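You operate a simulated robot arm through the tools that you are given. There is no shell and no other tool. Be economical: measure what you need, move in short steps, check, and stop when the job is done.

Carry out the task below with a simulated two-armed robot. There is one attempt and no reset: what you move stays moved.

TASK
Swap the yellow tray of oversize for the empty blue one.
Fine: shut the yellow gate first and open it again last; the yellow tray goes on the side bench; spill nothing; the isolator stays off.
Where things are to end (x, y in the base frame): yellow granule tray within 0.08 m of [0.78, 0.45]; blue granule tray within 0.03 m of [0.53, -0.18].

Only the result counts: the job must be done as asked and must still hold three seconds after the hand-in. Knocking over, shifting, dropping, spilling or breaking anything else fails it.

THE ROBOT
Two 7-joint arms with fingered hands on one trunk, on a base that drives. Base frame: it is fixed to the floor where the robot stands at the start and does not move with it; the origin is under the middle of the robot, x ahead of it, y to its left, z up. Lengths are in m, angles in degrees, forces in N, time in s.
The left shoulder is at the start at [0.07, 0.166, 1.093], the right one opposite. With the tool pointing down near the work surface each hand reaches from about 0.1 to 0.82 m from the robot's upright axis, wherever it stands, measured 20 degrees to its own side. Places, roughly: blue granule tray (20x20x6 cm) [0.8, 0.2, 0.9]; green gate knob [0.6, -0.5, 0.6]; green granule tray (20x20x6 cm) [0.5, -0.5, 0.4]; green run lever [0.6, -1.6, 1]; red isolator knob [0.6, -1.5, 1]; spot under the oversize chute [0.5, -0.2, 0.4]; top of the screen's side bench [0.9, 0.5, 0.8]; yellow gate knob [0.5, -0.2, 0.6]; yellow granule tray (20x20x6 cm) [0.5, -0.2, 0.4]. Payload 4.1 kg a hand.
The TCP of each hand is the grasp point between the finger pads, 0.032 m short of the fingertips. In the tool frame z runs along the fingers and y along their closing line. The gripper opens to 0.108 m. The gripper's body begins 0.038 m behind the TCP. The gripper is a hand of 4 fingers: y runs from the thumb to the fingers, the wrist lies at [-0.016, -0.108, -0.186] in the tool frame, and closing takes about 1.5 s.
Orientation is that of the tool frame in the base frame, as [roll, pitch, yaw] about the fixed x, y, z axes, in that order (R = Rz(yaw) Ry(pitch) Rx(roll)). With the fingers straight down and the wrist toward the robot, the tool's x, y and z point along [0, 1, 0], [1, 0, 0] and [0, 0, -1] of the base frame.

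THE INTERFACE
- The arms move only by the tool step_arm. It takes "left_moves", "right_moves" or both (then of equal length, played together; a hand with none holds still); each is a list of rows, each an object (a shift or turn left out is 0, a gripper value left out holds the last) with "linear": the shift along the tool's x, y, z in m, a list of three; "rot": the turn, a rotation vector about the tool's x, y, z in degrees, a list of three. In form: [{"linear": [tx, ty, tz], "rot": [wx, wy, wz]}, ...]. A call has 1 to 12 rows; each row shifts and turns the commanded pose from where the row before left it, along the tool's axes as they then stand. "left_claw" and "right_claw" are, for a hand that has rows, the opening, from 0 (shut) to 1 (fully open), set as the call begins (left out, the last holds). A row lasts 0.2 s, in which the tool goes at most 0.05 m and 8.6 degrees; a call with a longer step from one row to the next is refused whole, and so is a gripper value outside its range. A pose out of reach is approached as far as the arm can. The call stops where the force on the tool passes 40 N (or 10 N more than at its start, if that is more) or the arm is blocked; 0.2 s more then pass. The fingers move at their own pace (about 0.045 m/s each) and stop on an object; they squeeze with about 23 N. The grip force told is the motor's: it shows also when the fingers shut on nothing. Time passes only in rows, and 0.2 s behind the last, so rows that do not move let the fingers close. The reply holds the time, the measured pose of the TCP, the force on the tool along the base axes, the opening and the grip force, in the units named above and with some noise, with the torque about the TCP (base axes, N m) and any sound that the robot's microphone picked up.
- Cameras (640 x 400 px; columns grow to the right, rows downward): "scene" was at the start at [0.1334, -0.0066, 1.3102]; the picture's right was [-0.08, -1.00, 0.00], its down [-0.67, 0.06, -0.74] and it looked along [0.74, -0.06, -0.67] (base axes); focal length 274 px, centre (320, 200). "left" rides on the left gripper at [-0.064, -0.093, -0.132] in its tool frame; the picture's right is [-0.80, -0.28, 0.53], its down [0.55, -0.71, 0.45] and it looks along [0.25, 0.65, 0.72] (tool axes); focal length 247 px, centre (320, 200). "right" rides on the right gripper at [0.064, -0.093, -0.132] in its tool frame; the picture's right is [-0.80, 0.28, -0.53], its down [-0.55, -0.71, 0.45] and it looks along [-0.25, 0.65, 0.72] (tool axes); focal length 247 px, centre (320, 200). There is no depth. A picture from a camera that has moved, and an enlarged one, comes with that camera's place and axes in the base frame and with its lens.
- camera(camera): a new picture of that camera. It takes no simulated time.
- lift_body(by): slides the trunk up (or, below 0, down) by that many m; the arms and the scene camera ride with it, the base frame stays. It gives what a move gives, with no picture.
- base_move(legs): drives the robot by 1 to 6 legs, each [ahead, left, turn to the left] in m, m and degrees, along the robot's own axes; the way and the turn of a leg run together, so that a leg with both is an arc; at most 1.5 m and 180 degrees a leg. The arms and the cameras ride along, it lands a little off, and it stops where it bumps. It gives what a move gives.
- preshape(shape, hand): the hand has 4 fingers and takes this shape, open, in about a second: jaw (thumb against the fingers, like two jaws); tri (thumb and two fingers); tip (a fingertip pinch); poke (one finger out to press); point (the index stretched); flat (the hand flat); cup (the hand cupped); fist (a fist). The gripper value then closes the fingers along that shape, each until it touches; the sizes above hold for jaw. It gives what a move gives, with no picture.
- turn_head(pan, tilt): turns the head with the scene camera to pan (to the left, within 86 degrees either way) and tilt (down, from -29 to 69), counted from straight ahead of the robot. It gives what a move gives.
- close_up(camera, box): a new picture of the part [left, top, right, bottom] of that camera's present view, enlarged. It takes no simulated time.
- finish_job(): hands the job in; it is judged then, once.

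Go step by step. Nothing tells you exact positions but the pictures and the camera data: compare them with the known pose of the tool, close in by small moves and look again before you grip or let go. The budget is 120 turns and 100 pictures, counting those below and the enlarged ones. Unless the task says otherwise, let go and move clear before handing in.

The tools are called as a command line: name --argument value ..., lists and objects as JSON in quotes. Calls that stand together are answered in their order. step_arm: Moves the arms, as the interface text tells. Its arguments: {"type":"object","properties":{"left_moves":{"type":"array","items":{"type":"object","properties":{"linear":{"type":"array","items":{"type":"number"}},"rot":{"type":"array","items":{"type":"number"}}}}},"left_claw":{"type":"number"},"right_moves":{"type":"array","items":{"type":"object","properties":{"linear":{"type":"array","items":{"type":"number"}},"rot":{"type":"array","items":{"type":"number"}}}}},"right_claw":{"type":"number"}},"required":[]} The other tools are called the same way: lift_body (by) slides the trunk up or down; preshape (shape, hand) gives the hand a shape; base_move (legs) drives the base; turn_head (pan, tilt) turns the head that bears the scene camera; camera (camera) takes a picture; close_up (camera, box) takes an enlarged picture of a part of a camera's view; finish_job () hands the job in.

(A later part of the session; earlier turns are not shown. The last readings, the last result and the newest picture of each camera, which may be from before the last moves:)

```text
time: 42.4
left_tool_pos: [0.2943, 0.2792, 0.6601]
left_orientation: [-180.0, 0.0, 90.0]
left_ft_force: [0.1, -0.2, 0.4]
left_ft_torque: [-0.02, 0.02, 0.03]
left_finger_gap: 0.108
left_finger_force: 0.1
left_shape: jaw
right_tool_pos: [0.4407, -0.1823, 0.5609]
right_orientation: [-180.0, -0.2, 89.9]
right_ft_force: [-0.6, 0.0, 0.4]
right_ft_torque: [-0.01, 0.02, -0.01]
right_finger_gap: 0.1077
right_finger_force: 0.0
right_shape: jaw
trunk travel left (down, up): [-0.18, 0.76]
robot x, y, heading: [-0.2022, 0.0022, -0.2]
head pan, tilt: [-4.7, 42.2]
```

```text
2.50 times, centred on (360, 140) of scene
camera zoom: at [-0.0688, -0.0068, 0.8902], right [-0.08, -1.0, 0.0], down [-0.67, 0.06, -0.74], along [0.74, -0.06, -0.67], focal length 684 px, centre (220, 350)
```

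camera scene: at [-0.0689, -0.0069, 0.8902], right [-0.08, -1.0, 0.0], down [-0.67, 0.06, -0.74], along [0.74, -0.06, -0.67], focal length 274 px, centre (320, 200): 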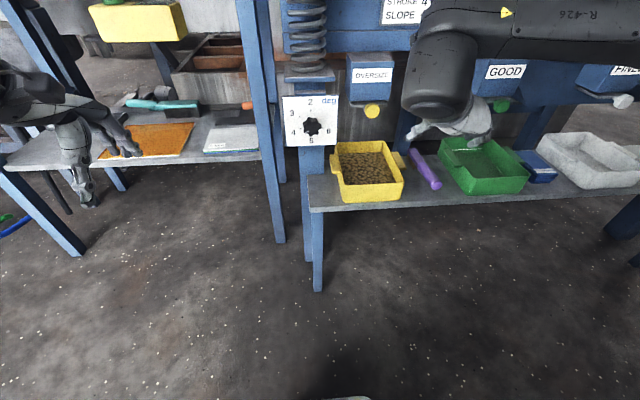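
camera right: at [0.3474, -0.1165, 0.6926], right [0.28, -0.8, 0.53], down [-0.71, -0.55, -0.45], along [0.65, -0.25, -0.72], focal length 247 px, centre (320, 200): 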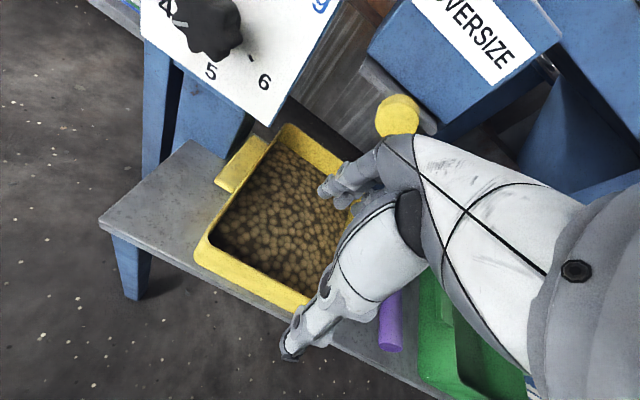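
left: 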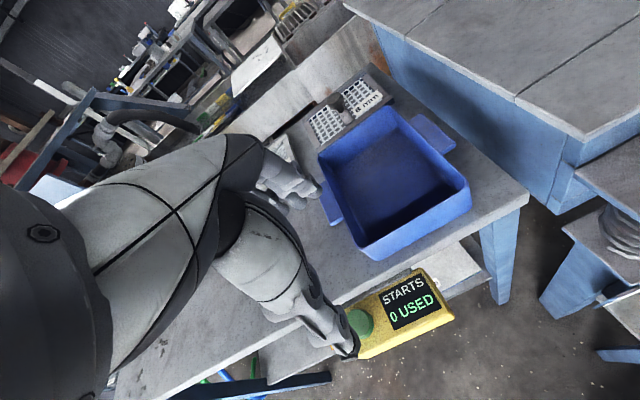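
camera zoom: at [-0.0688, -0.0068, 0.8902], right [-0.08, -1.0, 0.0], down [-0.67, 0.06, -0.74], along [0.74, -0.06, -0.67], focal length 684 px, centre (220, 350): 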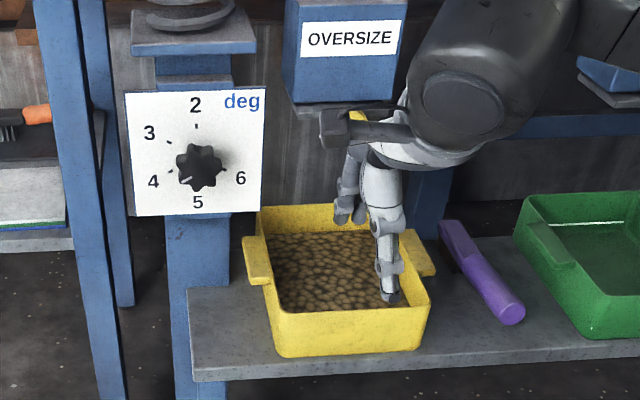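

The front wall's rim lies at about x 0.43–0.44, between thumb and fingers. I lower until the fingertips are about 1.5 cm below the rim and close gently.

step_arm --right_moves '[{"linear": [0, -0.004, 0.034]}, {"linear": [0, -0.003, 0.034]}]'

step_arm --right_moves '[{}, {}, {}, {}, {}, {}, {}]' --right_claw 0

camera --camera "right"

close_up --camera "scene" --box '[280, 60, 440, 220]'

```text
time: 43.0
left_tool_pos: [0.2941, 0.2791, 0.6596]
left_orientation: [-180.0, -0.1, 89.8]
left_ft_force: [0.4, 0.7, 0.1]
left_ft_torque: [0.0, 0.0, 0.01]
left_finger_gap: 0.108
left_finger_force: 0.0
left_shape: jaw
right_tool_pos: [0.4312, -0.1814, 0.4921]
right_orientation: [-180.0, -0.2, 89.9]
right_ft_force: [0.8, -0.3, 0.3]
right_ft_torque: [0.0, -0.02, 0.0]
right_finger_gap: 0.1081
right_finger_force: 0.2
right_shape: jaw
trunk travel left (down, up): [-0.18, 0.76]
robot x, y, heading: [-0.2038, -0.0039, -0.4]
head pan, tilt: [-4.7, 42.2]
```

```text
time: 44.6
left_tool_pos: [0.2948, 0.2797, 0.6592]
left_orientation: [-179.9, 0.0, 89.8]
left_ft_force: [0.6, 0.8, 0.1]
left_ft_torque: [-0.03, -0.03, 0.05]
left_finger_gap: 0.1078
left_finger_force: 0.1
left_shape: jaw
right_tool_pos: [0.4316, -0.1829, 0.4919]
right_orientation: [-180.0, -0.2, 89.9]
right_ft_force: [1.3, -0.2, 0.0]
right_ft_torque: [0.02, -0.03, 0.03]
right_finger_gap: 0.0001
right_finger_force: 21.6
right_shape: jaw
trunk travel left (down, up): [-0.18, 0.76]
robot x, y, heading: [-0.205, 0.0016, -0.0]
head pan, tilt: [-4.7, 42.2]
```

```text
72 pictures are left
camera right: at [0.3401, -0.1166, 0.6238], right [0.28, -0.8, 0.53], down [-0.71, -0.55, -0.45], along [0.65, -0.25, -0.72], focal length 247 px, centre (320, 200)
```

right: 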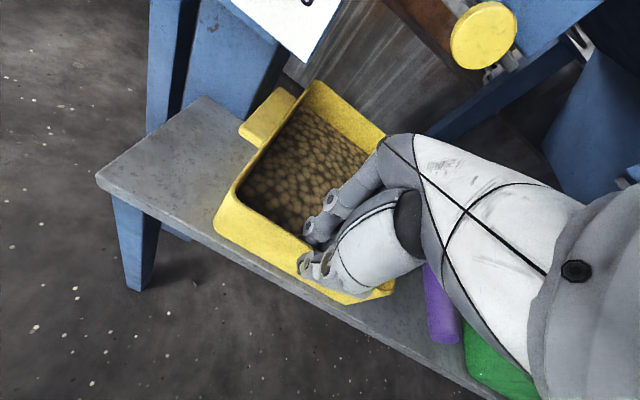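

```text
2.50 times, centred on (360, 140) of scene
camera zoom: at [-0.0688, -0.0067, 0.8901], right [-0.08, -1.0, 0.0], down [-0.67, 0.06, -0.74], along [0.74, -0.06, -0.67], focal length 684 px, centre (220, 350)
```

zoom: 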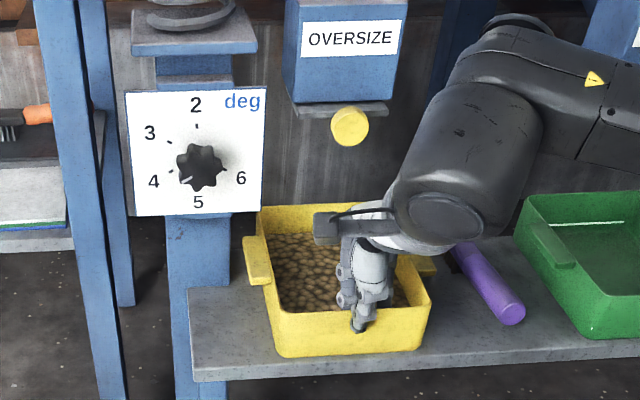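

The fingers closed on nothing, so the rim is lower and farther than I estimated: tips at z 0.46 passed over it. On the same sight line that puts the rim near x 0.46, z 0.45. I raise, open half, shift forward and look again.

step_arm --right_moves '[{"linear": [0, 0, -0.035]}, {"linear": [0, 0.03, 0]}, {}, {}]' --right_claw 0.55

close_up --camera "scene" --box '[300, 100, 420, 220]'

close_up --camera "right" --box '[160, 60, 480, 380]'

```text
time: 45.6
left_tool_pos: [0.2937, 0.2796, 0.6589]
left_orientation: [-179.8, 0.0, 89.9]
left_ft_force: [0.3, -0.3, -0.8]
left_ft_torque: [-0.01, 0.01, -0.03]
left_finger_gap: 0.1078
left_finger_force: 0.1
left_shape: jaw
right_tool_pos: [0.4612, -0.1804, 0.5285]
right_orientation: [-179.9, -0.2, 90.0]
right_ft_force: [-0.3, 0.4, 0.4]
right_ft_torque: [-0.05, 0.0, 0.0]
right_finger_gap: 0.0591
right_finger_force: 0.0
right_shape: jaw
trunk travel left (down, up): [-0.18, 0.76]
robot x, y, heading: [-0.2046, 0.002, -0.1]
head pan, tilt: [-4.7, 42.2]
```

```text
3.33 times, centred on (360, 160) of scene
camera zoom: at [-0.0689, -0.0067, 0.8902], right [-0.08, -1.0, 0.0], down [-0.67, 0.06, -0.74], along [0.74, -0.06, -0.67], focal length 912 px, centre (187, 333)
```

zoom: 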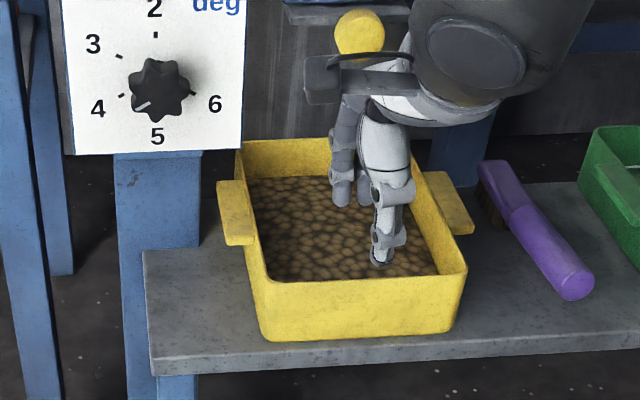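

```text
1.25 times, centred on (320, 220) of right
camera zoom: at [0.3699, -0.1157, 0.6597], right [0.28, -0.8, 0.53], down [-0.71, -0.55, -0.45], along [0.65, -0.25, -0.72], focal length 309 px, centre (320, 175)
```

zoom: 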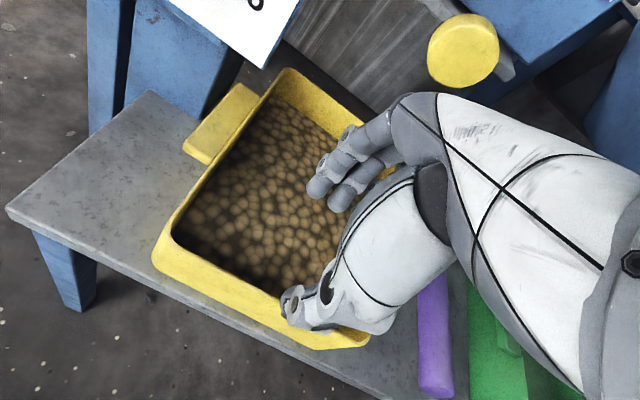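

Triangulating the shelf corner gives z 0.41, so the rim should be near z 0.47 and x 0.44. The tips probably curl up while closing. I'll go a bit deeper, centred on the wall, and close again.

step_arm --right_moves '[{"linear": [0, -0.013, 0.0]}, {"linear": [0, 0, 0.027]}, {"linear": [0, 0, 0.025]}]'

close_up --camera "scene" --box '[320, 120, 420, 200]'

step_arm --right_moves '[{}, {}, {}, {}, {}]' --right_claw 0

close_up --camera "scene" --box '[320, 120, 420, 200]'

```text
time: 46.4
left_tool_pos: [0.2945, 0.2802, 0.6598]
left_orientation: [-179.9, 0.1, 89.9]
left_ft_force: [0.5, -0.2, 0.0]
left_ft_torque: [0.0, 0.0, 0.01]
left_finger_gap: 0.1075
left_finger_force: 0.0
left_shape: jaw
right_tool_pos: [0.4491, -0.1803, 0.4761]
right_orientation: [180.0, -0.4, 89.9]
right_ft_force: [0.0, 0.5, -0.1]
right_ft_torque: [-0.02, 0.01, -0.01]
right_finger_gap: 0.0592
right_finger_force: 0.1
right_shape: jaw
trunk travel left (down, up): [-0.18, 0.76]
robot x, y, heading: [-0.2046, -0.002, -0.1]
head pan, tilt: [-4.7, 42.2]
```

```text
5.00 times, centred on (370, 160) of scene
camera zoom: at [-0.0688, -0.0067, 0.8902], right [-0.08, -1.0, 0.0], down [-0.67, 0.06, -0.74], along [0.74, -0.06, -0.67], focal length 1368 px, centre (70, 400)
```

zoom: 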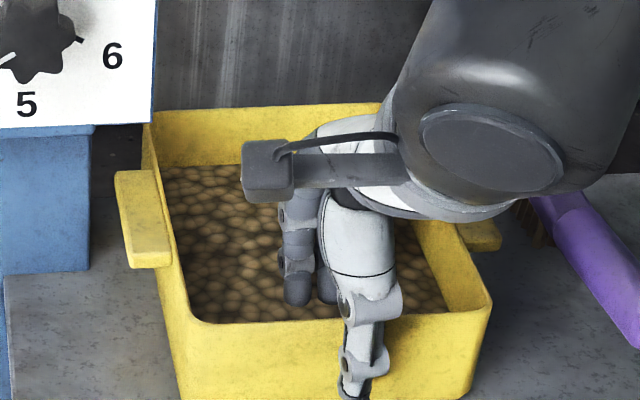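

```text
time: 47.6
left_tool_pos: [0.2939, 0.2791, 0.6581]
left_orientation: [-179.9, -0.1, 89.9]
left_ft_force: [-0.7, -0.1, -0.5]
left_ft_torque: [-0.04, 0.02, 0.02]
left_finger_gap: 0.1079
left_finger_force: 0.2
left_shape: jaw
right_tool_pos: [0.4487, -0.1827, 0.4748]
right_orientation: [180.0, -0.3, 89.9]
right_ft_force: [-1.8, 0.0, -0.1]
right_ft_torque: [0.0, -0.01, -0.02]
right_finger_gap: 0.0068
right_finger_force: 22.6
right_shape: jaw
trunk travel left (down, up): [-0.18, 0.76]
robot x, y, heading: [-0.2034, 0.0002, -0.0]
head pan, tilt: [-4.7, 42.2]
```

```text
5.00 times, centred on (370, 160) of scene
camera zoom: at [-0.0688, -0.0068, 0.8901], right [-0.08, -1.0, 0.0], down [-0.67, 0.06, -0.74], along [0.74, -0.06, -0.67], focal length 1368 px, centre (70, 400)
```

zoom: 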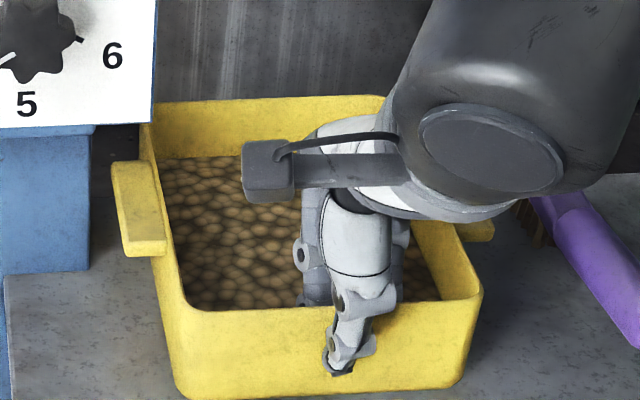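

The wall is gripped (6.8 mm). I drag the tray gently 0.085 m toward me.

step_arm --right_moves '[{"linear": [0, -0.008, 0]}, {"linear": [0, -0.013, 0]}, {"linear": [0, -0.013, 0]}, {"linear": [0, -0.013, 0]}, {"linear": [0, -0.013, 0]}, {"linear": [0, -0.013, 0]}, {"linear": [0, -0.012, 0]}]'

camera --camera "scene"

camera --camera "right"

```text
time: 49.2
left_tool_pos: [0.2938, 0.2788, 0.6589]
left_orientation: [-179.9, -0.1, 90.0]
left_ft_force: [0.4, -0.1, 0.0]
left_ft_torque: [-0.01, 0.03, -0.03]
left_finger_gap: 0.1077
left_finger_force: 0.1
left_shape: jaw
right_tool_pos: [0.3645, -0.181, 0.4753]
right_orientation: [179.9, -0.2, 89.9]
right_ft_force: [1.2, 0.7, 0.9]
right_ft_torque: [-0.01, 0.0, 0.0]
right_finger_gap: 0.007
right_finger_force: 22.9
right_shape: jaw
trunk travel left (down, up): [-0.18, 0.76]
robot x, y, heading: [-0.2045, -0.003, -0.2]
head pan, tilt: [-4.7, 42.2]
```

```text
66 pictures are left
camera scene: at [-0.0688, -0.0067, 0.8902], right [-0.08, -1.0, 0.0], down [-0.67, 0.06, -0.74], along [0.74, -0.06, -0.67], focal length 274 px, centre (320, 200)
```

scene: 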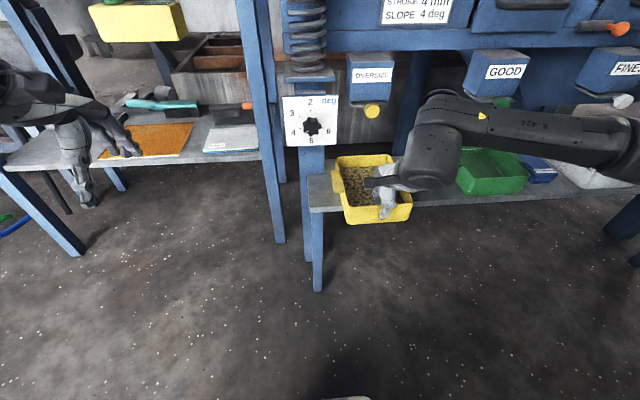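

```text
65 pictures are left
camera right: at [0.2732, -0.1161, 0.607], right [0.28, -0.8, 0.53], down [-0.71, -0.55, -0.45], along [0.65, -0.25, -0.72], focal length 247 px, centre (320, 200)
```

right: 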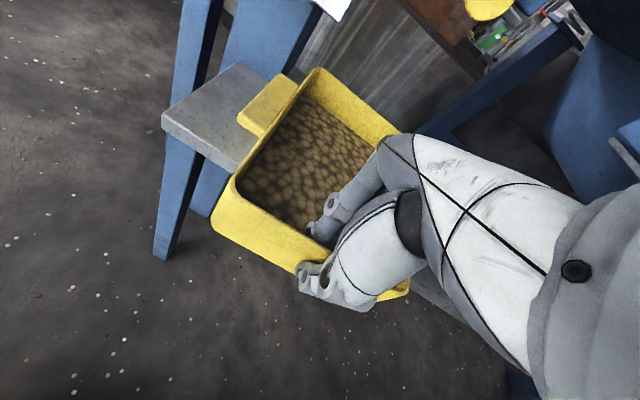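

The tray slid easily and sits level. I release the wall, lift the right hand away, and line it up above the right tab, while the left hand comes over high towards the left tab.

step_arm --right_moves '[{}, {}, {}]' --right_claw 0.3

step_arm --right_moves '[{"linear": [0, 0, -0.04]}, {"linear": [0, 0, -0.05]}, {"linear": [0, 0, -0.03]}, {"linear": [-0.03, 0.035, 0]}, {"linear": [-0.03, 0.035, 0]}, {"linear": [-0.03, 0.034, 0]}]' --right_claw 0.3

camera --camera "scene"

camera --camera "right"

```text
time: 50.0
left_tool_pos: [0.294, 0.2793, 0.6598]
left_orientation: [-179.9, -0.1, 89.9]
left_ft_force: [-0.9, -0.1, 0.1]
left_ft_torque: [0.02, -0.02, -0.01]
left_finger_gap: 0.1077
left_finger_force: 0.0
left_shape: jaw
right_tool_pos: [0.3642, -0.1804, 0.4762]
right_orientation: [-180.0, -0.2, 89.9]
right_ft_force: [0.2, 0.4, -0.6]
right_ft_torque: [0.0, -0.01, 0.03]
right_finger_gap: 0.0322
right_finger_force: 0.0
right_shape: jaw
trunk travel left (down, up): [-0.18, 0.76]
robot x, y, heading: [-0.2027, 0.0035, 0.1]
head pan, tilt: [-4.7, 42.2]
```

```text
time: 51.4
left_tool_pos: [0.2949, 0.2786, 0.6595]
left_orientation: [-179.9, 0.0, 89.9]
left_ft_force: [0.1, 0.2, 0.0]
left_ft_torque: [0.0, -0.02, -0.03]
left_finger_gap: 0.1077
left_finger_force: 0.1
left_shape: jaw
right_tool_pos: [0.4679, -0.2718, 0.5975]
right_orientation: [-180.0, -0.2, 90.0]
right_ft_force: [0.1, -0.3, 0.3]
right_ft_torque: [-0.04, -0.02, 0.01]
right_finger_gap: 0.0326
right_finger_force: 0.1
right_shape: jaw
trunk travel left (down, up): [-0.18, 0.76]
robot x, y, heading: [-0.2047, 0.0023, 0.2]
head pan, tilt: [-4.7, 42.2]
```

```text
64 pictures are left
camera scene: at [-0.0688, -0.0067, 0.8902], right [-0.08, -1.0, 0.0], down [-0.67, 0.06, -0.74], along [0.74, -0.06, -0.67], focal length 274 px, centre (320, 200)
```

scene: 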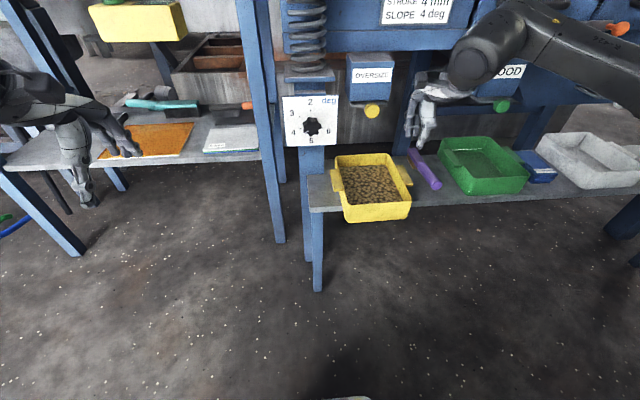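

```text
63 pictures are left
camera right: at [0.3767, -0.2065, 0.7271], right [0.28, -0.8, 0.53], down [-0.71, -0.55, -0.45], along [0.65, -0.25, -0.72], focal length 247 px, centre (320, 200)
```

right: 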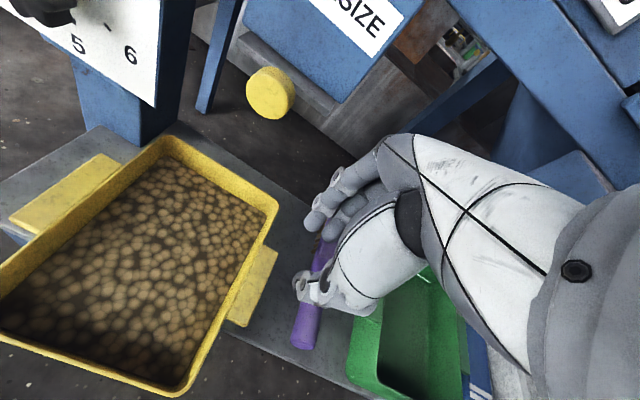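

close_up --camera "scene" --box '[380, 60, 480, 140]'

close_up --camera "right" --box '[200, 120, 400, 340]'

```text
5.00 times, centred on (430, 100) of scene
camera zoom: at [-0.0688, -0.0067, 0.8902], right [-0.08, -1.0, 0.0], down [-0.67, 0.06, -0.74], along [0.74, -0.06, -0.67], focal length 1368 px, centre (-230, 700)
```

zoom: 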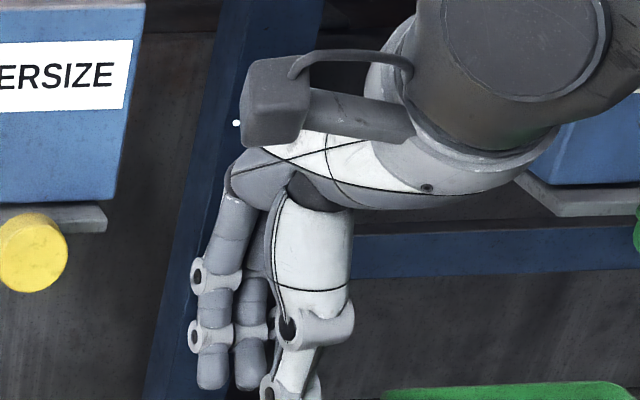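

```text
1.82 times, centred on (300, 230) of right
camera zoom: at [0.3767, -0.2065, 0.7271], right [0.28, -0.8, 0.53], down [-0.71, -0.55, -0.45], along [0.65, -0.25, -0.72], focal length 449 px, centre (356, 146)
```

zoom: 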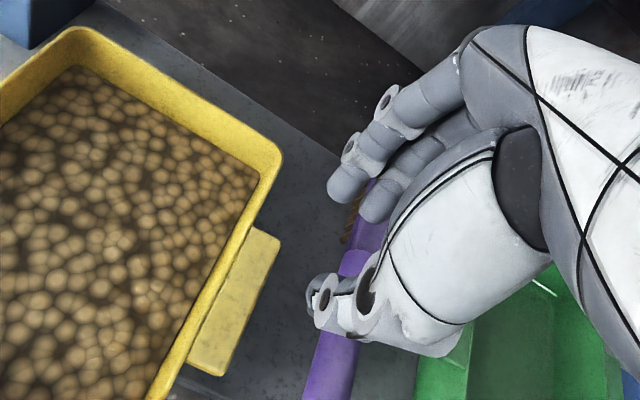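

Fingers clear the wall only if the TCP is about at the tab's outer edge, so I'll yaw each hand about 11° so thumb and index both bear on the tab ends. First I bring the left hand across in front, high up, then over the left tab.

step_arm --left_moves '[{"linear": [-0.045, 0, 0]}, {"linear": [-0.045, 0, 0]}, {"linear": [-0.045, 0, 0]}, {"linear": [-0.045, 0, 0]}, {"linear": [-0.045, 0, 0]}, {"linear": [-0.045, 0, 0]}, {"linear": [-0.045, 0, 0]}, {"linear": [-0.042, 0, 0]}]'

step_arm --left_moves '[{"rot": [0, 0, -6]}, {"rot": [0, 0, -5.5]}, {"linear": [0, 0, 0]}]' --right_moves '[{"rot": [0, 0, 6]}, {"rot": [0, 0, 5.5]}, {"linear": [0, 0, 0]}]' --right_claw 1

camera --camera "scene"

```text
time: 53.2
left_tool_pos: [0.3011, -0.0775, 0.6633]
left_orientation: [-179.9, 0.0, 90.0]
left_ft_force: [0.0, -0.5, 0.5]
left_ft_torque: [0.01, 0.02, 0.03]
left_finger_gap: 0.108
left_finger_force: 0.1
left_shape: jaw
left hand out of reach, approached as far as the arm can: row 1
right_tool_pos: [0.4667, -0.2719, 0.5953]
right_orientation: [-180.0, -0.4, 89.9]
right_ft_force: [-0.3, 0.2, -0.2]
right_ft_torque: [-0.01, 0.01, 0.01]
right_finger_gap: 0.0322
right_finger_force: 0.1
right_shape: jaw
trunk travel left (down, up): [-0.18, 0.76]
robot x, y, heading: [-0.2011, -0.0041, -0.2]
head pan, tilt: [-4.7, 42.2]
```

```text
time: 54.0
left_tool_pos: [0.3012, -0.0764, 0.6623]
left_orientation: [-179.8, 0.0, 101.4]
left_ft_force: [0.5, -0.4, 0.3]
left_ft_torque: [0.02, 0.0, 0.01]
left_finger_gap: 0.1081
left_finger_force: 0.1
left_shape: jaw
right_tool_pos: [0.4675, -0.2721, 0.5954]
right_orientation: [-179.8, -0.2, 78.4]
right_ft_force: [0.1, 1.4, 0.2]
right_ft_torque: [0.0, 0.0, 0.0]
right_finger_gap: 0.1029
right_finger_force: 0.1
right_shape: jaw
trunk travel left (down, up): [-0.18, 0.76]
robot x, y, heading: [-0.2015, 0.0052, 0.1]
head pan, tilt: [-4.7, 42.2]
```

```text
60 pictures are left
camera scene: at [-0.0689, -0.0068, 0.8902], right [-0.08, -1.0, 0.0], down [-0.67, 0.06, -0.74], along [0.74, -0.06, -0.67], focal length 274 px, centre (320, 200)
```

scene: 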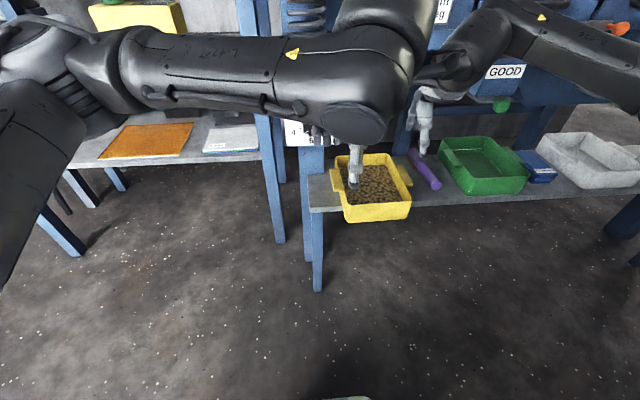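

step_arm --left_moves '[{"linear": [-0.0088, 0.041, 0.005]}, {"linear": [-0.0088, 0.041, 0.005]}, {"linear": [-0.0088, 0.041, 0.01]}, {"linear": [-0.0088, 0.041, 0.03]}]'

camera --camera "left"

camera --camera "right"

```text
refused: row 4 steps farther than a row can; nothing moved
```

```text
59 pictures are left
camera left: at [0.2224, -0.1584, 0.795], right [-0.12, -0.84, -0.53], down [-0.8, 0.4, -0.45], along [0.59, 0.37, -0.72], focal length 247 px, centre (320, 200)
```

left: 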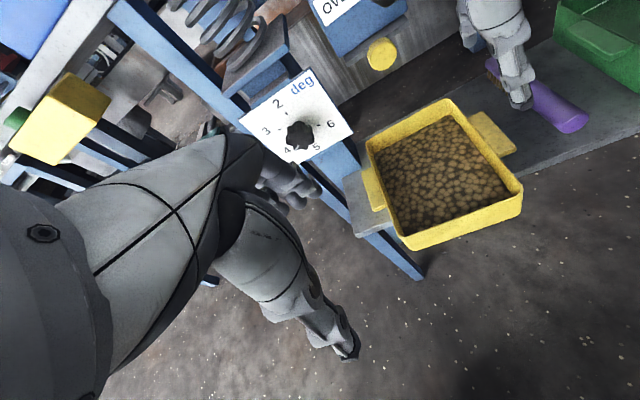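

```text
58 pictures are left
camera right: at [0.3913, -0.1894, 0.7266], right [0.12, -0.84, 0.53], down [-0.8, -0.39, -0.45], along [0.59, -0.37, -0.72], focal length 247 px, centre (320, 200)
```

right: 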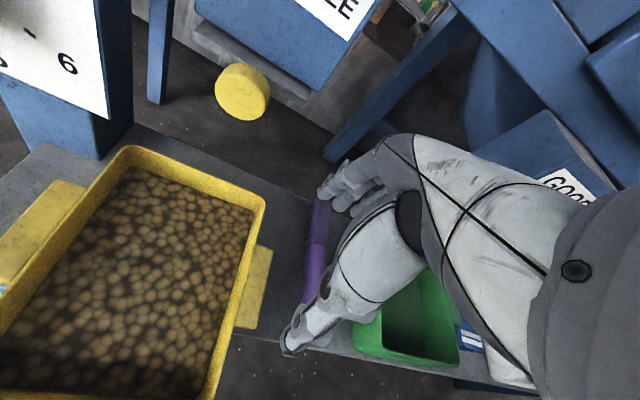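

step_arm --left_moves '[{"linear": [-0.0088, 0.041, 0.0]}, {"linear": [-0.0088, 0.041, 0.0]}, {"linear": [-0.0088, 0.041, 0.0]}, {"linear": [-0.0088, 0.041, 0.0]}, {"linear": [0, 0, 0.04]}, {"linear": [0, 0, 0.04]}]'

camera --camera "left"

camera --camera "scene"

```text
time: 55.4
left_tool_pos: [0.4669, -0.0851, 0.6071]
left_orientation: [179.6, 0.8, 100.9]
left_ft_force: [-11.6, -3.9, 9.4]
left_ft_torque: [-1.03, -0.4, -0.82]
left_finger_gap: 0.1063
left_finger_force: 0.2
left_shape: jaw
right_tool_pos: [0.4657, -0.2777, 0.5922]
right_orientation: [-179.8, 0.3, 78.2]
right_ft_force: [1.3, -5.2, -3.6]
right_ft_torque: [0.18, -0.23, 0.22]
right_finger_gap: 0.1079
right_finger_force: 0.1
right_shape: jaw
trunk travel left (down, up): [-0.18, 0.76]
robot x, y, heading: [-0.2018, 0.001, -0.2]
head pan, tilt: [-4.7, 42.2]
stopped in row 6 (left hand): the force on the tool passed its limit (the readings are from after the stop); the commanded pose is now the measured one
```

```text
57 pictures are left
camera left: at [0.3849, -0.1636, 0.7407], right [-0.12, -0.84, -0.52], down [-0.79, 0.4, -0.46], along [0.6, 0.36, -0.72], focal length 247 px, centre (320, 200)
```

left: 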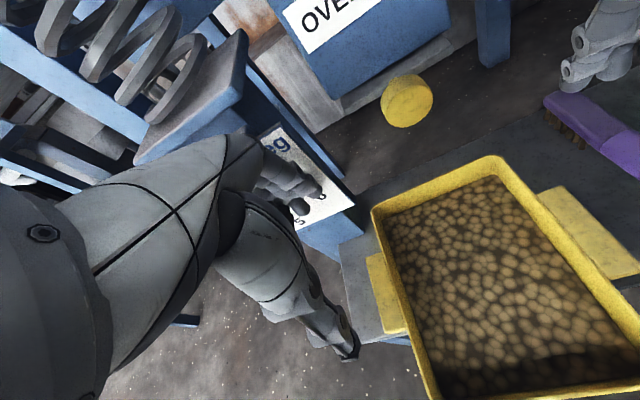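

```text
56 pictures are left
camera scene: at [-0.0711, -0.0078, 0.8904], right [-0.08, -1.0, 0.0], down [-0.67, 0.06, -0.74], along [0.74, -0.06, -0.67], focal length 274 px, centre (320, 200)
```

scene: 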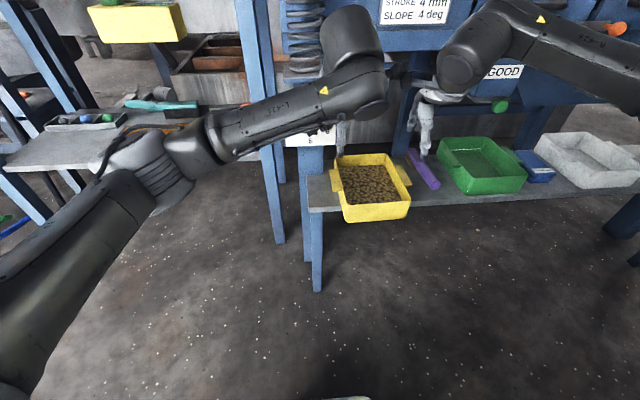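

The left hand touched something — the dial knob under its fingers, and possibly the other hand's camera. I back it up and away at once and check the dial.

step_arm --left_moves '[{"linear": [0, -0.02, -0.02]}, {"linear": [0.006, -0.04, -0.02]}, {"linear": [0.01, -0.04, 0]}, {"linear": [0.01, -0.04, 0]}, {"linear": [0.03, -0.03, 0]}]'

close_up --camera "scene" --box '[270, 60, 430, 230]'

camera --camera "left"

```text
time: 56.6
left_tool_pos: [0.2891, -0.0593, 0.6447]
left_orientation: [179.7, 0.7, 101.2]
left_ft_force: [0.2, -0.8, 0.5]
left_ft_torque: [0.02, -0.04, -0.01]
left_finger_gap: 0.1079
left_finger_force: 0.1
left_shape: jaw
right_tool_pos: [0.4667, -0.2746, 0.5925]
right_orientation: [-179.6, 0.3, 78.2]
right_ft_force: [0.8, 0.2, 0.1]
right_ft_torque: [-0.03, 0.02, -0.01]
right_finger_gap: 0.1077
right_finger_force: 0.0
right_shape: jaw
trunk travel left (down, up): [-0.18, 0.76]
robot x, y, heading: [-0.2014, 0.0003, -0.3]
head pan, tilt: [-4.7, 42.2]
```

```text
2.35 times, centred on (350, 145) of scene
camera zoom: at [-0.0695, -0.0071, 0.8902], right [-0.08, -1.0, 0.0], down [-0.67, 0.06, -0.74], along [0.74, -0.06, -0.67], focal length 644 px, centre (249, 329)
```

zoom: 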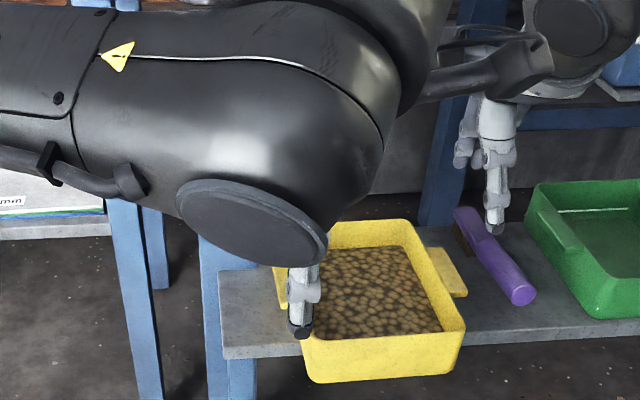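

```text
54 pictures are left
camera left: at [0.2099, -0.139, 0.7773], right [-0.12, -0.84, -0.52], down [-0.8, 0.4, -0.46], along [0.59, 0.36, -0.72], focal length 247 px, centre (320, 200)
```

left: 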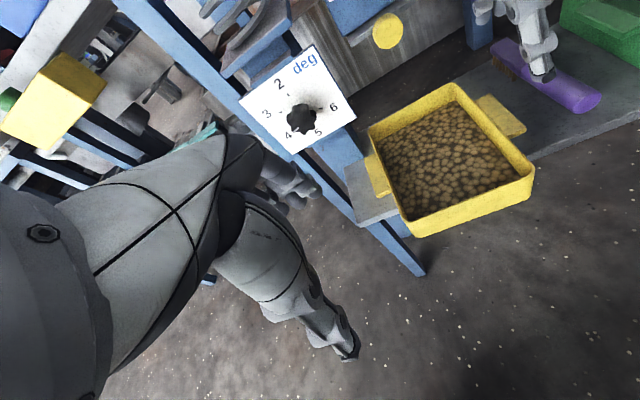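

close_up --camera "left" --box '[230, 30, 370, 170]'

```text
2.86 times, centred on (300, 100) of left
camera zoom: at [0.2099, -0.139, 0.7773], right [-0.12, -0.84, -0.52], down [-0.8, 0.4, -0.46], along [0.59, 0.36, -0.72], focal length 706 px, centre (377, 486)
```

zoom: 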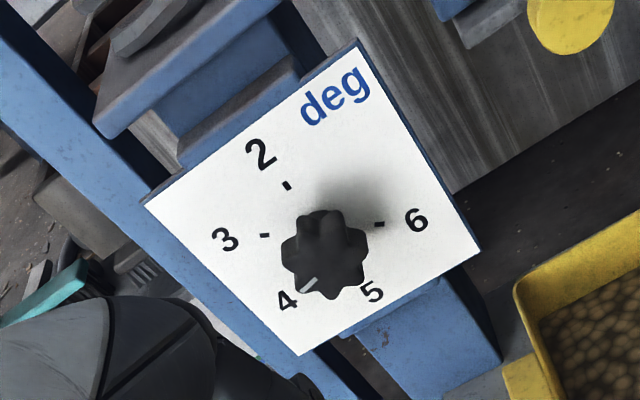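

The dial still points at 4, undisturbed. The left tab needs to come further out. I'll regrip the front wall on its right side with the right hand, and move the left hand aside.

step_arm --left_moves '[{"rot": [0, 0, 5.5], "linear": [0.04, 0, 0]}, {"linear": [0.045, 0, 0]}, {}, {}, {}, {}, {}]' --right_moves '[{"rot": [0, 0, -6]}, {"rot": [0, 0, -5.8]}, {"linear": [0.018, -0.034, 0]}, {"linear": [0.018, -0.034, 0]}, {"linear": [0.017, -0.034, 0]}, {"linear": [0, 0, 0.035]}, {"linear": [0, 0, 0.035]}]' --right_claw 0.45

close_up --camera "right" --box '[120, 40, 440, 360]'

close_up --camera "scene" --box '[300, 110, 440, 240]'

```text
time: 58.2
left_tool_pos: [0.2765, 0.0247, 0.643]
left_orientation: [179.6, 0.6, 95.7]
left_ft_force: [-1.2, 0.5, 0.1]
left_ft_torque: [0.01, 0.01, -0.04]
left_finger_gap: 0.1079
left_finger_force: 0.1
left_shape: jaw
right_tool_pos: [0.3645, -0.2222, 0.5203]
right_orientation: [-179.6, 0.1, 90.1]
right_ft_force: [-0.4, 0.2, 0.2]
right_ft_torque: [-0.01, -0.01, -0.02]
right_finger_gap: 0.0489
right_finger_force: 0.1
right_shape: jaw
trunk travel left (down, up): [-0.18, 0.76]
robot x, y, heading: [-0.202, 0.0009, 0.0]
head pan, tilt: [-4.7, 42.2]
```

```text
1.25 times, centred on (280, 200) of right
camera zoom: at [0.2735, -0.1562, 0.6521], right [0.29, -0.8, 0.53], down [-0.71, -0.55, -0.44], along [0.65, -0.25, -0.72], focal length 309 px, centre (370, 200)
```

zoom: 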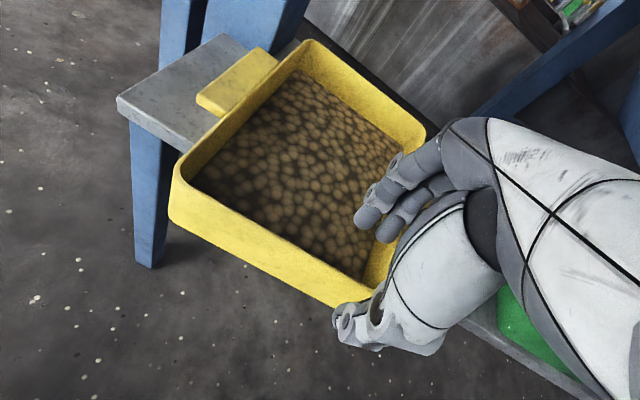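

```text
3.08 times, centred on (370, 175) of scene
camera zoom: at [-0.0691, -0.0072, 0.8902], right [-0.08, -1.0, 0.0], down [-0.67, 0.06, -0.74], along [0.74, -0.06, -0.67], focal length 842 px, centre (166, 277)
```

zoom: 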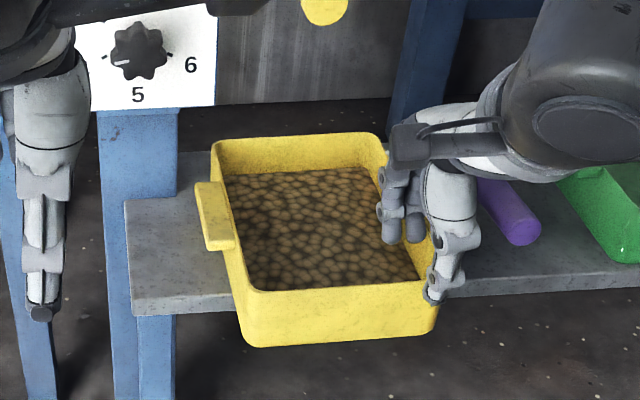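

The outer finger would be close to the right wall, so I shift 15 mm left, lower and close on the front wall.

step_arm --right_moves '[{"linear": [0.016, 0, 0]}, {"linear": [0, 0, 0.023]}, {"linear": [0, 0, 0.022]}]'

step_arm --right_moves '[{}, {}, {}, {}, {}]' --right_claw 0

```text
time: 59.0
left_tool_pos: [0.2767, 0.0241, 0.6436]
left_orientation: [179.6, 0.5, 95.7]
left_ft_force: [0.7, 0.8, -0.5]
left_ft_torque: [-0.02, 0.01, 0.01]
left_finger_gap: 0.1078
left_finger_force: 0.0
left_shape: jaw
right_tool_pos: [0.3639, -0.2066, 0.4758]
right_orientation: [-179.5, 0.2, 90.0]
right_ft_force: [-0.4, 0.5, -0.4]
right_ft_torque: [-0.01, -0.03, 0.0]
right_finger_gap: 0.049
right_finger_force: 0.0
right_shape: jaw
trunk travel left (down, up): [-0.18, 0.76]
robot x, y, heading: [-0.2042, 0.0015, 0.0]
head pan, tilt: [-4.7, 42.2]
```

```text
time: 60.2
left_tool_pos: [0.277, 0.0241, 0.6431]
left_orientation: [179.7, 0.6, 95.6]
left_ft_force: [0.5, -0.1, -0.1]
left_ft_torque: [-0.01, -0.03, 0.01]
left_finger_gap: 0.1077
left_finger_force: 0.1
left_shape: jaw
right_tool_pos: [0.364, -0.2063, 0.476]
right_orientation: [-179.6, 0.2, 90.0]
right_ft_force: [1.1, 0.0, 0.3]
right_ft_torque: [0.03, -0.01, 0.03]
right_finger_gap: 0.0003
right_finger_force: 22.6
right_shape: jaw
trunk travel left (down, up): [-0.18, 0.76]
robot x, y, heading: [-0.203, -0.0031, -0.1]
head pan, tilt: [-4.7, 42.2]
```

close_up --camera "scene" --box '[320, 140, 440, 240]'

close_up --camera "right" --box '[160, 100, 420, 360]'

```text
4.00 times, centred on (380, 190) of scene
camera zoom: at [-0.0692, -0.0071, 0.8902], right [-0.08, -1.0, 0.0], down [-0.67, 0.06, -0.74], along [0.74, -0.06, -0.67], focal length 1094 px, centre (80, 240)
```

zoom: 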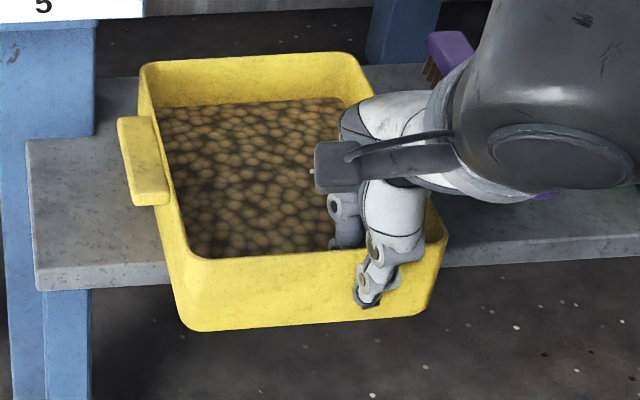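

```text
1.54 times, centred on (290, 230) of right
camera zoom: at [0.2733, -0.141, 0.6076], right [0.29, -0.8, 0.53], down [-0.71, -0.55, -0.44], along [0.64, -0.25, -0.72], focal length 380 px, centre (366, 154)
```

zoom: 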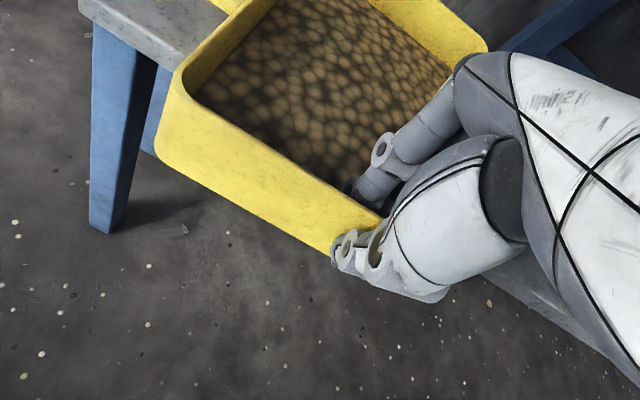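

The picture shows the wall between thumb and fingers despite the zero gap reading. I pull slowly and see whether the tray follows.

step_arm --right_moves '[{"linear": [0, -0.005, 0]}, {"linear": [0, -0.01, 0]}, {"linear": [0, -0.01, 0]}]'

close_up --camera "scene" --box '[320, 140, 440, 240]'

```text
time: 61.0
left_tool_pos: [0.2778, 0.0241, 0.6428]
left_orientation: [179.6, 0.7, 95.6]
left_ft_force: [0.7, -1.1, -0.5]
left_ft_torque: [-0.01, 0.0, -0.02]
left_finger_gap: 0.1077
left_finger_force: 0.1
left_shape: jaw
right_tool_pos: [0.3391, -0.2068, 0.4767]
right_orientation: [-179.6, 0.2, 90.0]
right_ft_force: [-0.3, 0.4, -1.0]
right_ft_torque: [0.01, -0.04, -0.04]
right_finger_gap: 0.0
right_finger_force: 23.1
right_shape: jaw
trunk travel left (down, up): [-0.18, 0.76]
robot x, y, heading: [-0.2005, -0.003, -0.2]
head pan, tilt: [-4.7, 42.2]
```

```text
4.00 times, centred on (380, 190) of scene
camera zoom: at [-0.0692, -0.0071, 0.8902], right [-0.08, -1.0, 0.0], down [-0.67, 0.06, -0.74], along [0.74, -0.06, -0.67], focal length 1094 px, centre (80, 240)
```

zoom: 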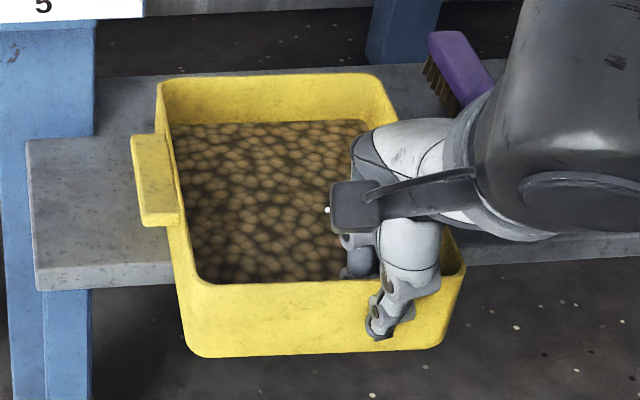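

It follows. I pull another 18 mm, slowly.

step_arm --right_moves '[{"linear": [0, -0.006, 0]}, {"linear": [0, -0.006, 0]}, {"linear": [0, -0.006, 0]}]'

camera --camera "scene"

camera --camera "left"

```text
time: 61.8
left_tool_pos: [0.2779, 0.0249, 0.6426]
left_orientation: [179.6, 0.5, 95.6]
left_ft_force: [0.7, -0.1, 0.4]
left_ft_torque: [0.0, 0.0, -0.01]
left_finger_gap: 0.1077
left_finger_force: 0.1
left_shape: jaw
right_tool_pos: [0.3213, -0.2057, 0.4778]
right_orientation: [-179.6, 0.3, 90.1]
right_ft_force: [0.9, 0.1, -0.3]
right_ft_torque: [0.04, -0.04, 0.0]
right_finger_gap: 0.0
right_finger_force: 23.7
right_shape: jaw
trunk travel left (down, up): [-0.18, 0.76]
robot x, y, heading: [-0.206, 0.0046, -0.2]
head pan, tilt: [-4.7, 42.2]
```

```text
47 pictures are left
camera scene: at [-0.0692, -0.0071, 0.8902], right [-0.08, -1.0, 0.0], down [-0.67, 0.06, -0.74], along [0.74, -0.06, -0.67], focal length 274 px, centre (320, 200)
```

scene: 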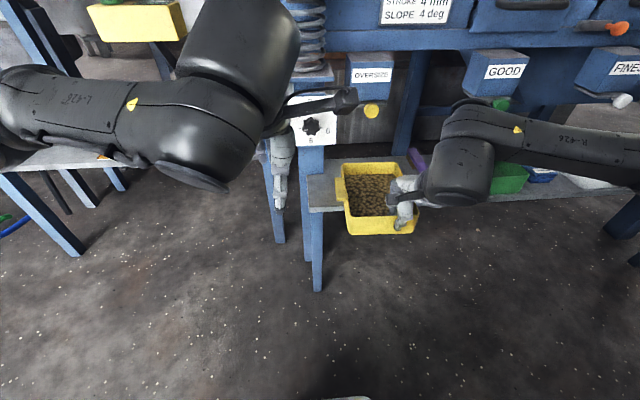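

```text
46 pictures are left
camera left: at [0.1904, -0.047, 0.7758], right [-0.2, -0.83, -0.53], down [-0.75, 0.47, -0.46], along [0.63, 0.3, -0.72], focal length 247 px, centre (320, 200)
```

left: 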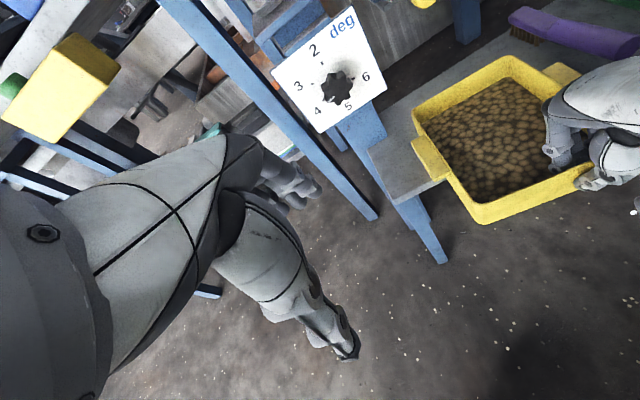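

The left tab is now at x 0.393–0.476, y -0.116…-0.091, but the tray's centre is right at the shelf edge. I push it back 1 cm for stability, loosen the right hand, and check the tray stays level.

step_arm --right_moves '[{"linear": [0, 0.005, 0]}, {"linear": [0, 0.005, 0]}, {}]'

step_arm --right_moves '[{}, {}, {}]' --right_claw 0.28

close_up --camera "scene" --box '[300, 140, 440, 260]'

```text
time: 62.6
left_tool_pos: [0.2761, 0.0258, 0.643]
left_orientation: [179.6, 0.6, 95.6]
left_ft_force: [-0.4, 0.1, -0.2]
left_ft_torque: [0.01, 0.02, 0.0]
left_finger_gap: 0.1077
left_finger_force: 0.0
left_shape: jaw
right_tool_pos: [0.3306, -0.2071, 0.4779]
right_orientation: [-179.6, 0.3, 90.1]
right_ft_force: [-1.1, -0.2, -0.4]
right_ft_torque: [0.05, 0.03, 0.02]
right_finger_gap: 0.0
right_finger_force: 23.0
right_shape: jaw
trunk travel left (down, up): [-0.18, 0.76]
robot x, y, heading: [-0.2054, 0.001, 0.4]
head pan, tilt: [-4.7, 42.2]
```

```text
time: 63.4
left_tool_pos: [0.2775, 0.0254, 0.6429]
left_orientation: [179.6, 0.5, 95.6]
left_ft_force: [0.3, 0.0, -0.4]
left_ft_torque: [-0.03, -0.03, 0.0]
left_finger_gap: 0.108
left_finger_force: 0.0
left_shape: jaw
right_tool_pos: [0.3311, -0.206, 0.4777]
right_orientation: [-179.6, 0.2, 89.9]
right_ft_force: [0.1, 0.3, -0.5]
right_ft_torque: [0.02, -0.04, -0.02]
right_finger_gap: 0.0298
right_finger_force: 0.0
right_shape: jaw
trunk travel left (down, up): [-0.18, 0.76]
robot x, y, heading: [-0.203, -0.0013, 0.2]
head pan, tilt: [-4.7, 42.2]
```

```text
3.33 times, centred on (370, 200) of scene
camera zoom: at [-0.0693, -0.0071, 0.8902], right [-0.08, -1.0, 0.0], down [-0.67, 0.06, -0.74], along [0.74, -0.06, -0.67], focal length 912 px, centre (153, 200)
```

zoom: 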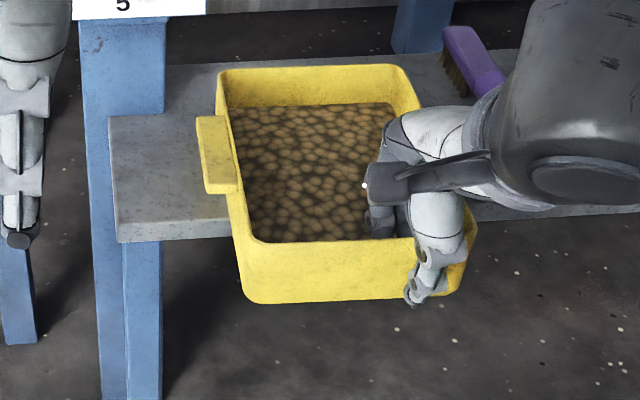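

Level and stable. I lift the right hand off, take it over the right tab (turned 5.5°), well up.

step_arm --right_moves '[{"linear": [0, 0, -0.03]}, {"linear": [0, 0, -0.045]}, {"linear": [0, 0, -0.045]}, {"linear": [-0.03, 0.038, 0]}, {"linear": [-0.03, 0.038, 0]}, {"linear": [-0.027, 0.038, 0]}, {"rot": [0, 0, 5.5]}, {}]'

camera --camera "right"

camera --camera "left"

```text
time: 65.2
left_tool_pos: [0.2776, 0.0232, 0.6434]
left_orientation: [179.6, 0.6, 95.6]
left_ft_force: [0.2, -0.2, -0.2]
left_ft_torque: [0.02, -0.03, -0.01]
left_finger_gap: 0.1077
left_finger_force: 0.0
left_shape: jaw
right_tool_pos: [0.4463, -0.2921, 0.5974]
right_orientation: [-179.7, 0.3, 84.5]
right_ft_force: [-0.1, 0.3, -0.1]
right_ft_torque: [0.01, -0.02, -0.06]
right_finger_gap: 0.0298
right_finger_force: 0.2
right_shape: jaw
trunk travel left (down, up): [-0.18, 0.76]
robot x, y, heading: [-0.2054, -0.0015, -0.2]
head pan, tilt: [-4.7, 42.2]
```

```text
44 pictures are left
camera right: at [0.3619, -0.218, 0.7283], right [0.21, -0.82, 0.53], down [-0.76, -0.48, -0.44], along [0.62, -0.31, -0.72], focal length 247 px, centre (320, 200)
```

right: 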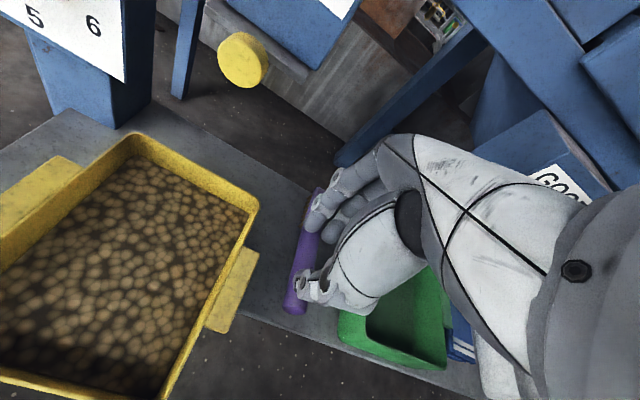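

```text
43 pictures are left
camera left: at [0.1902, -0.047, 0.7759], right [-0.2, -0.83, -0.53], down [-0.75, 0.47, -0.46], along [0.63, 0.3, -0.72], focal length 247 px, centre (320, 200)
```

left: 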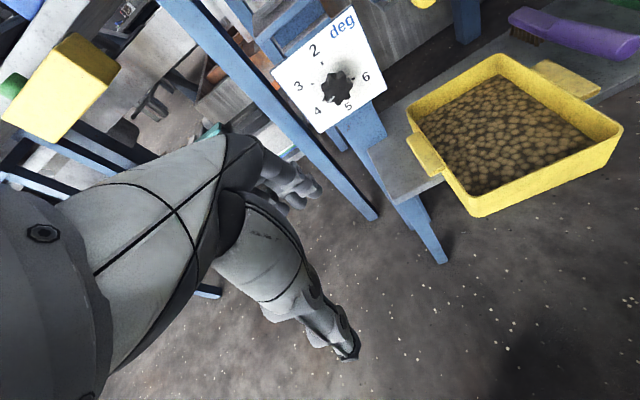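

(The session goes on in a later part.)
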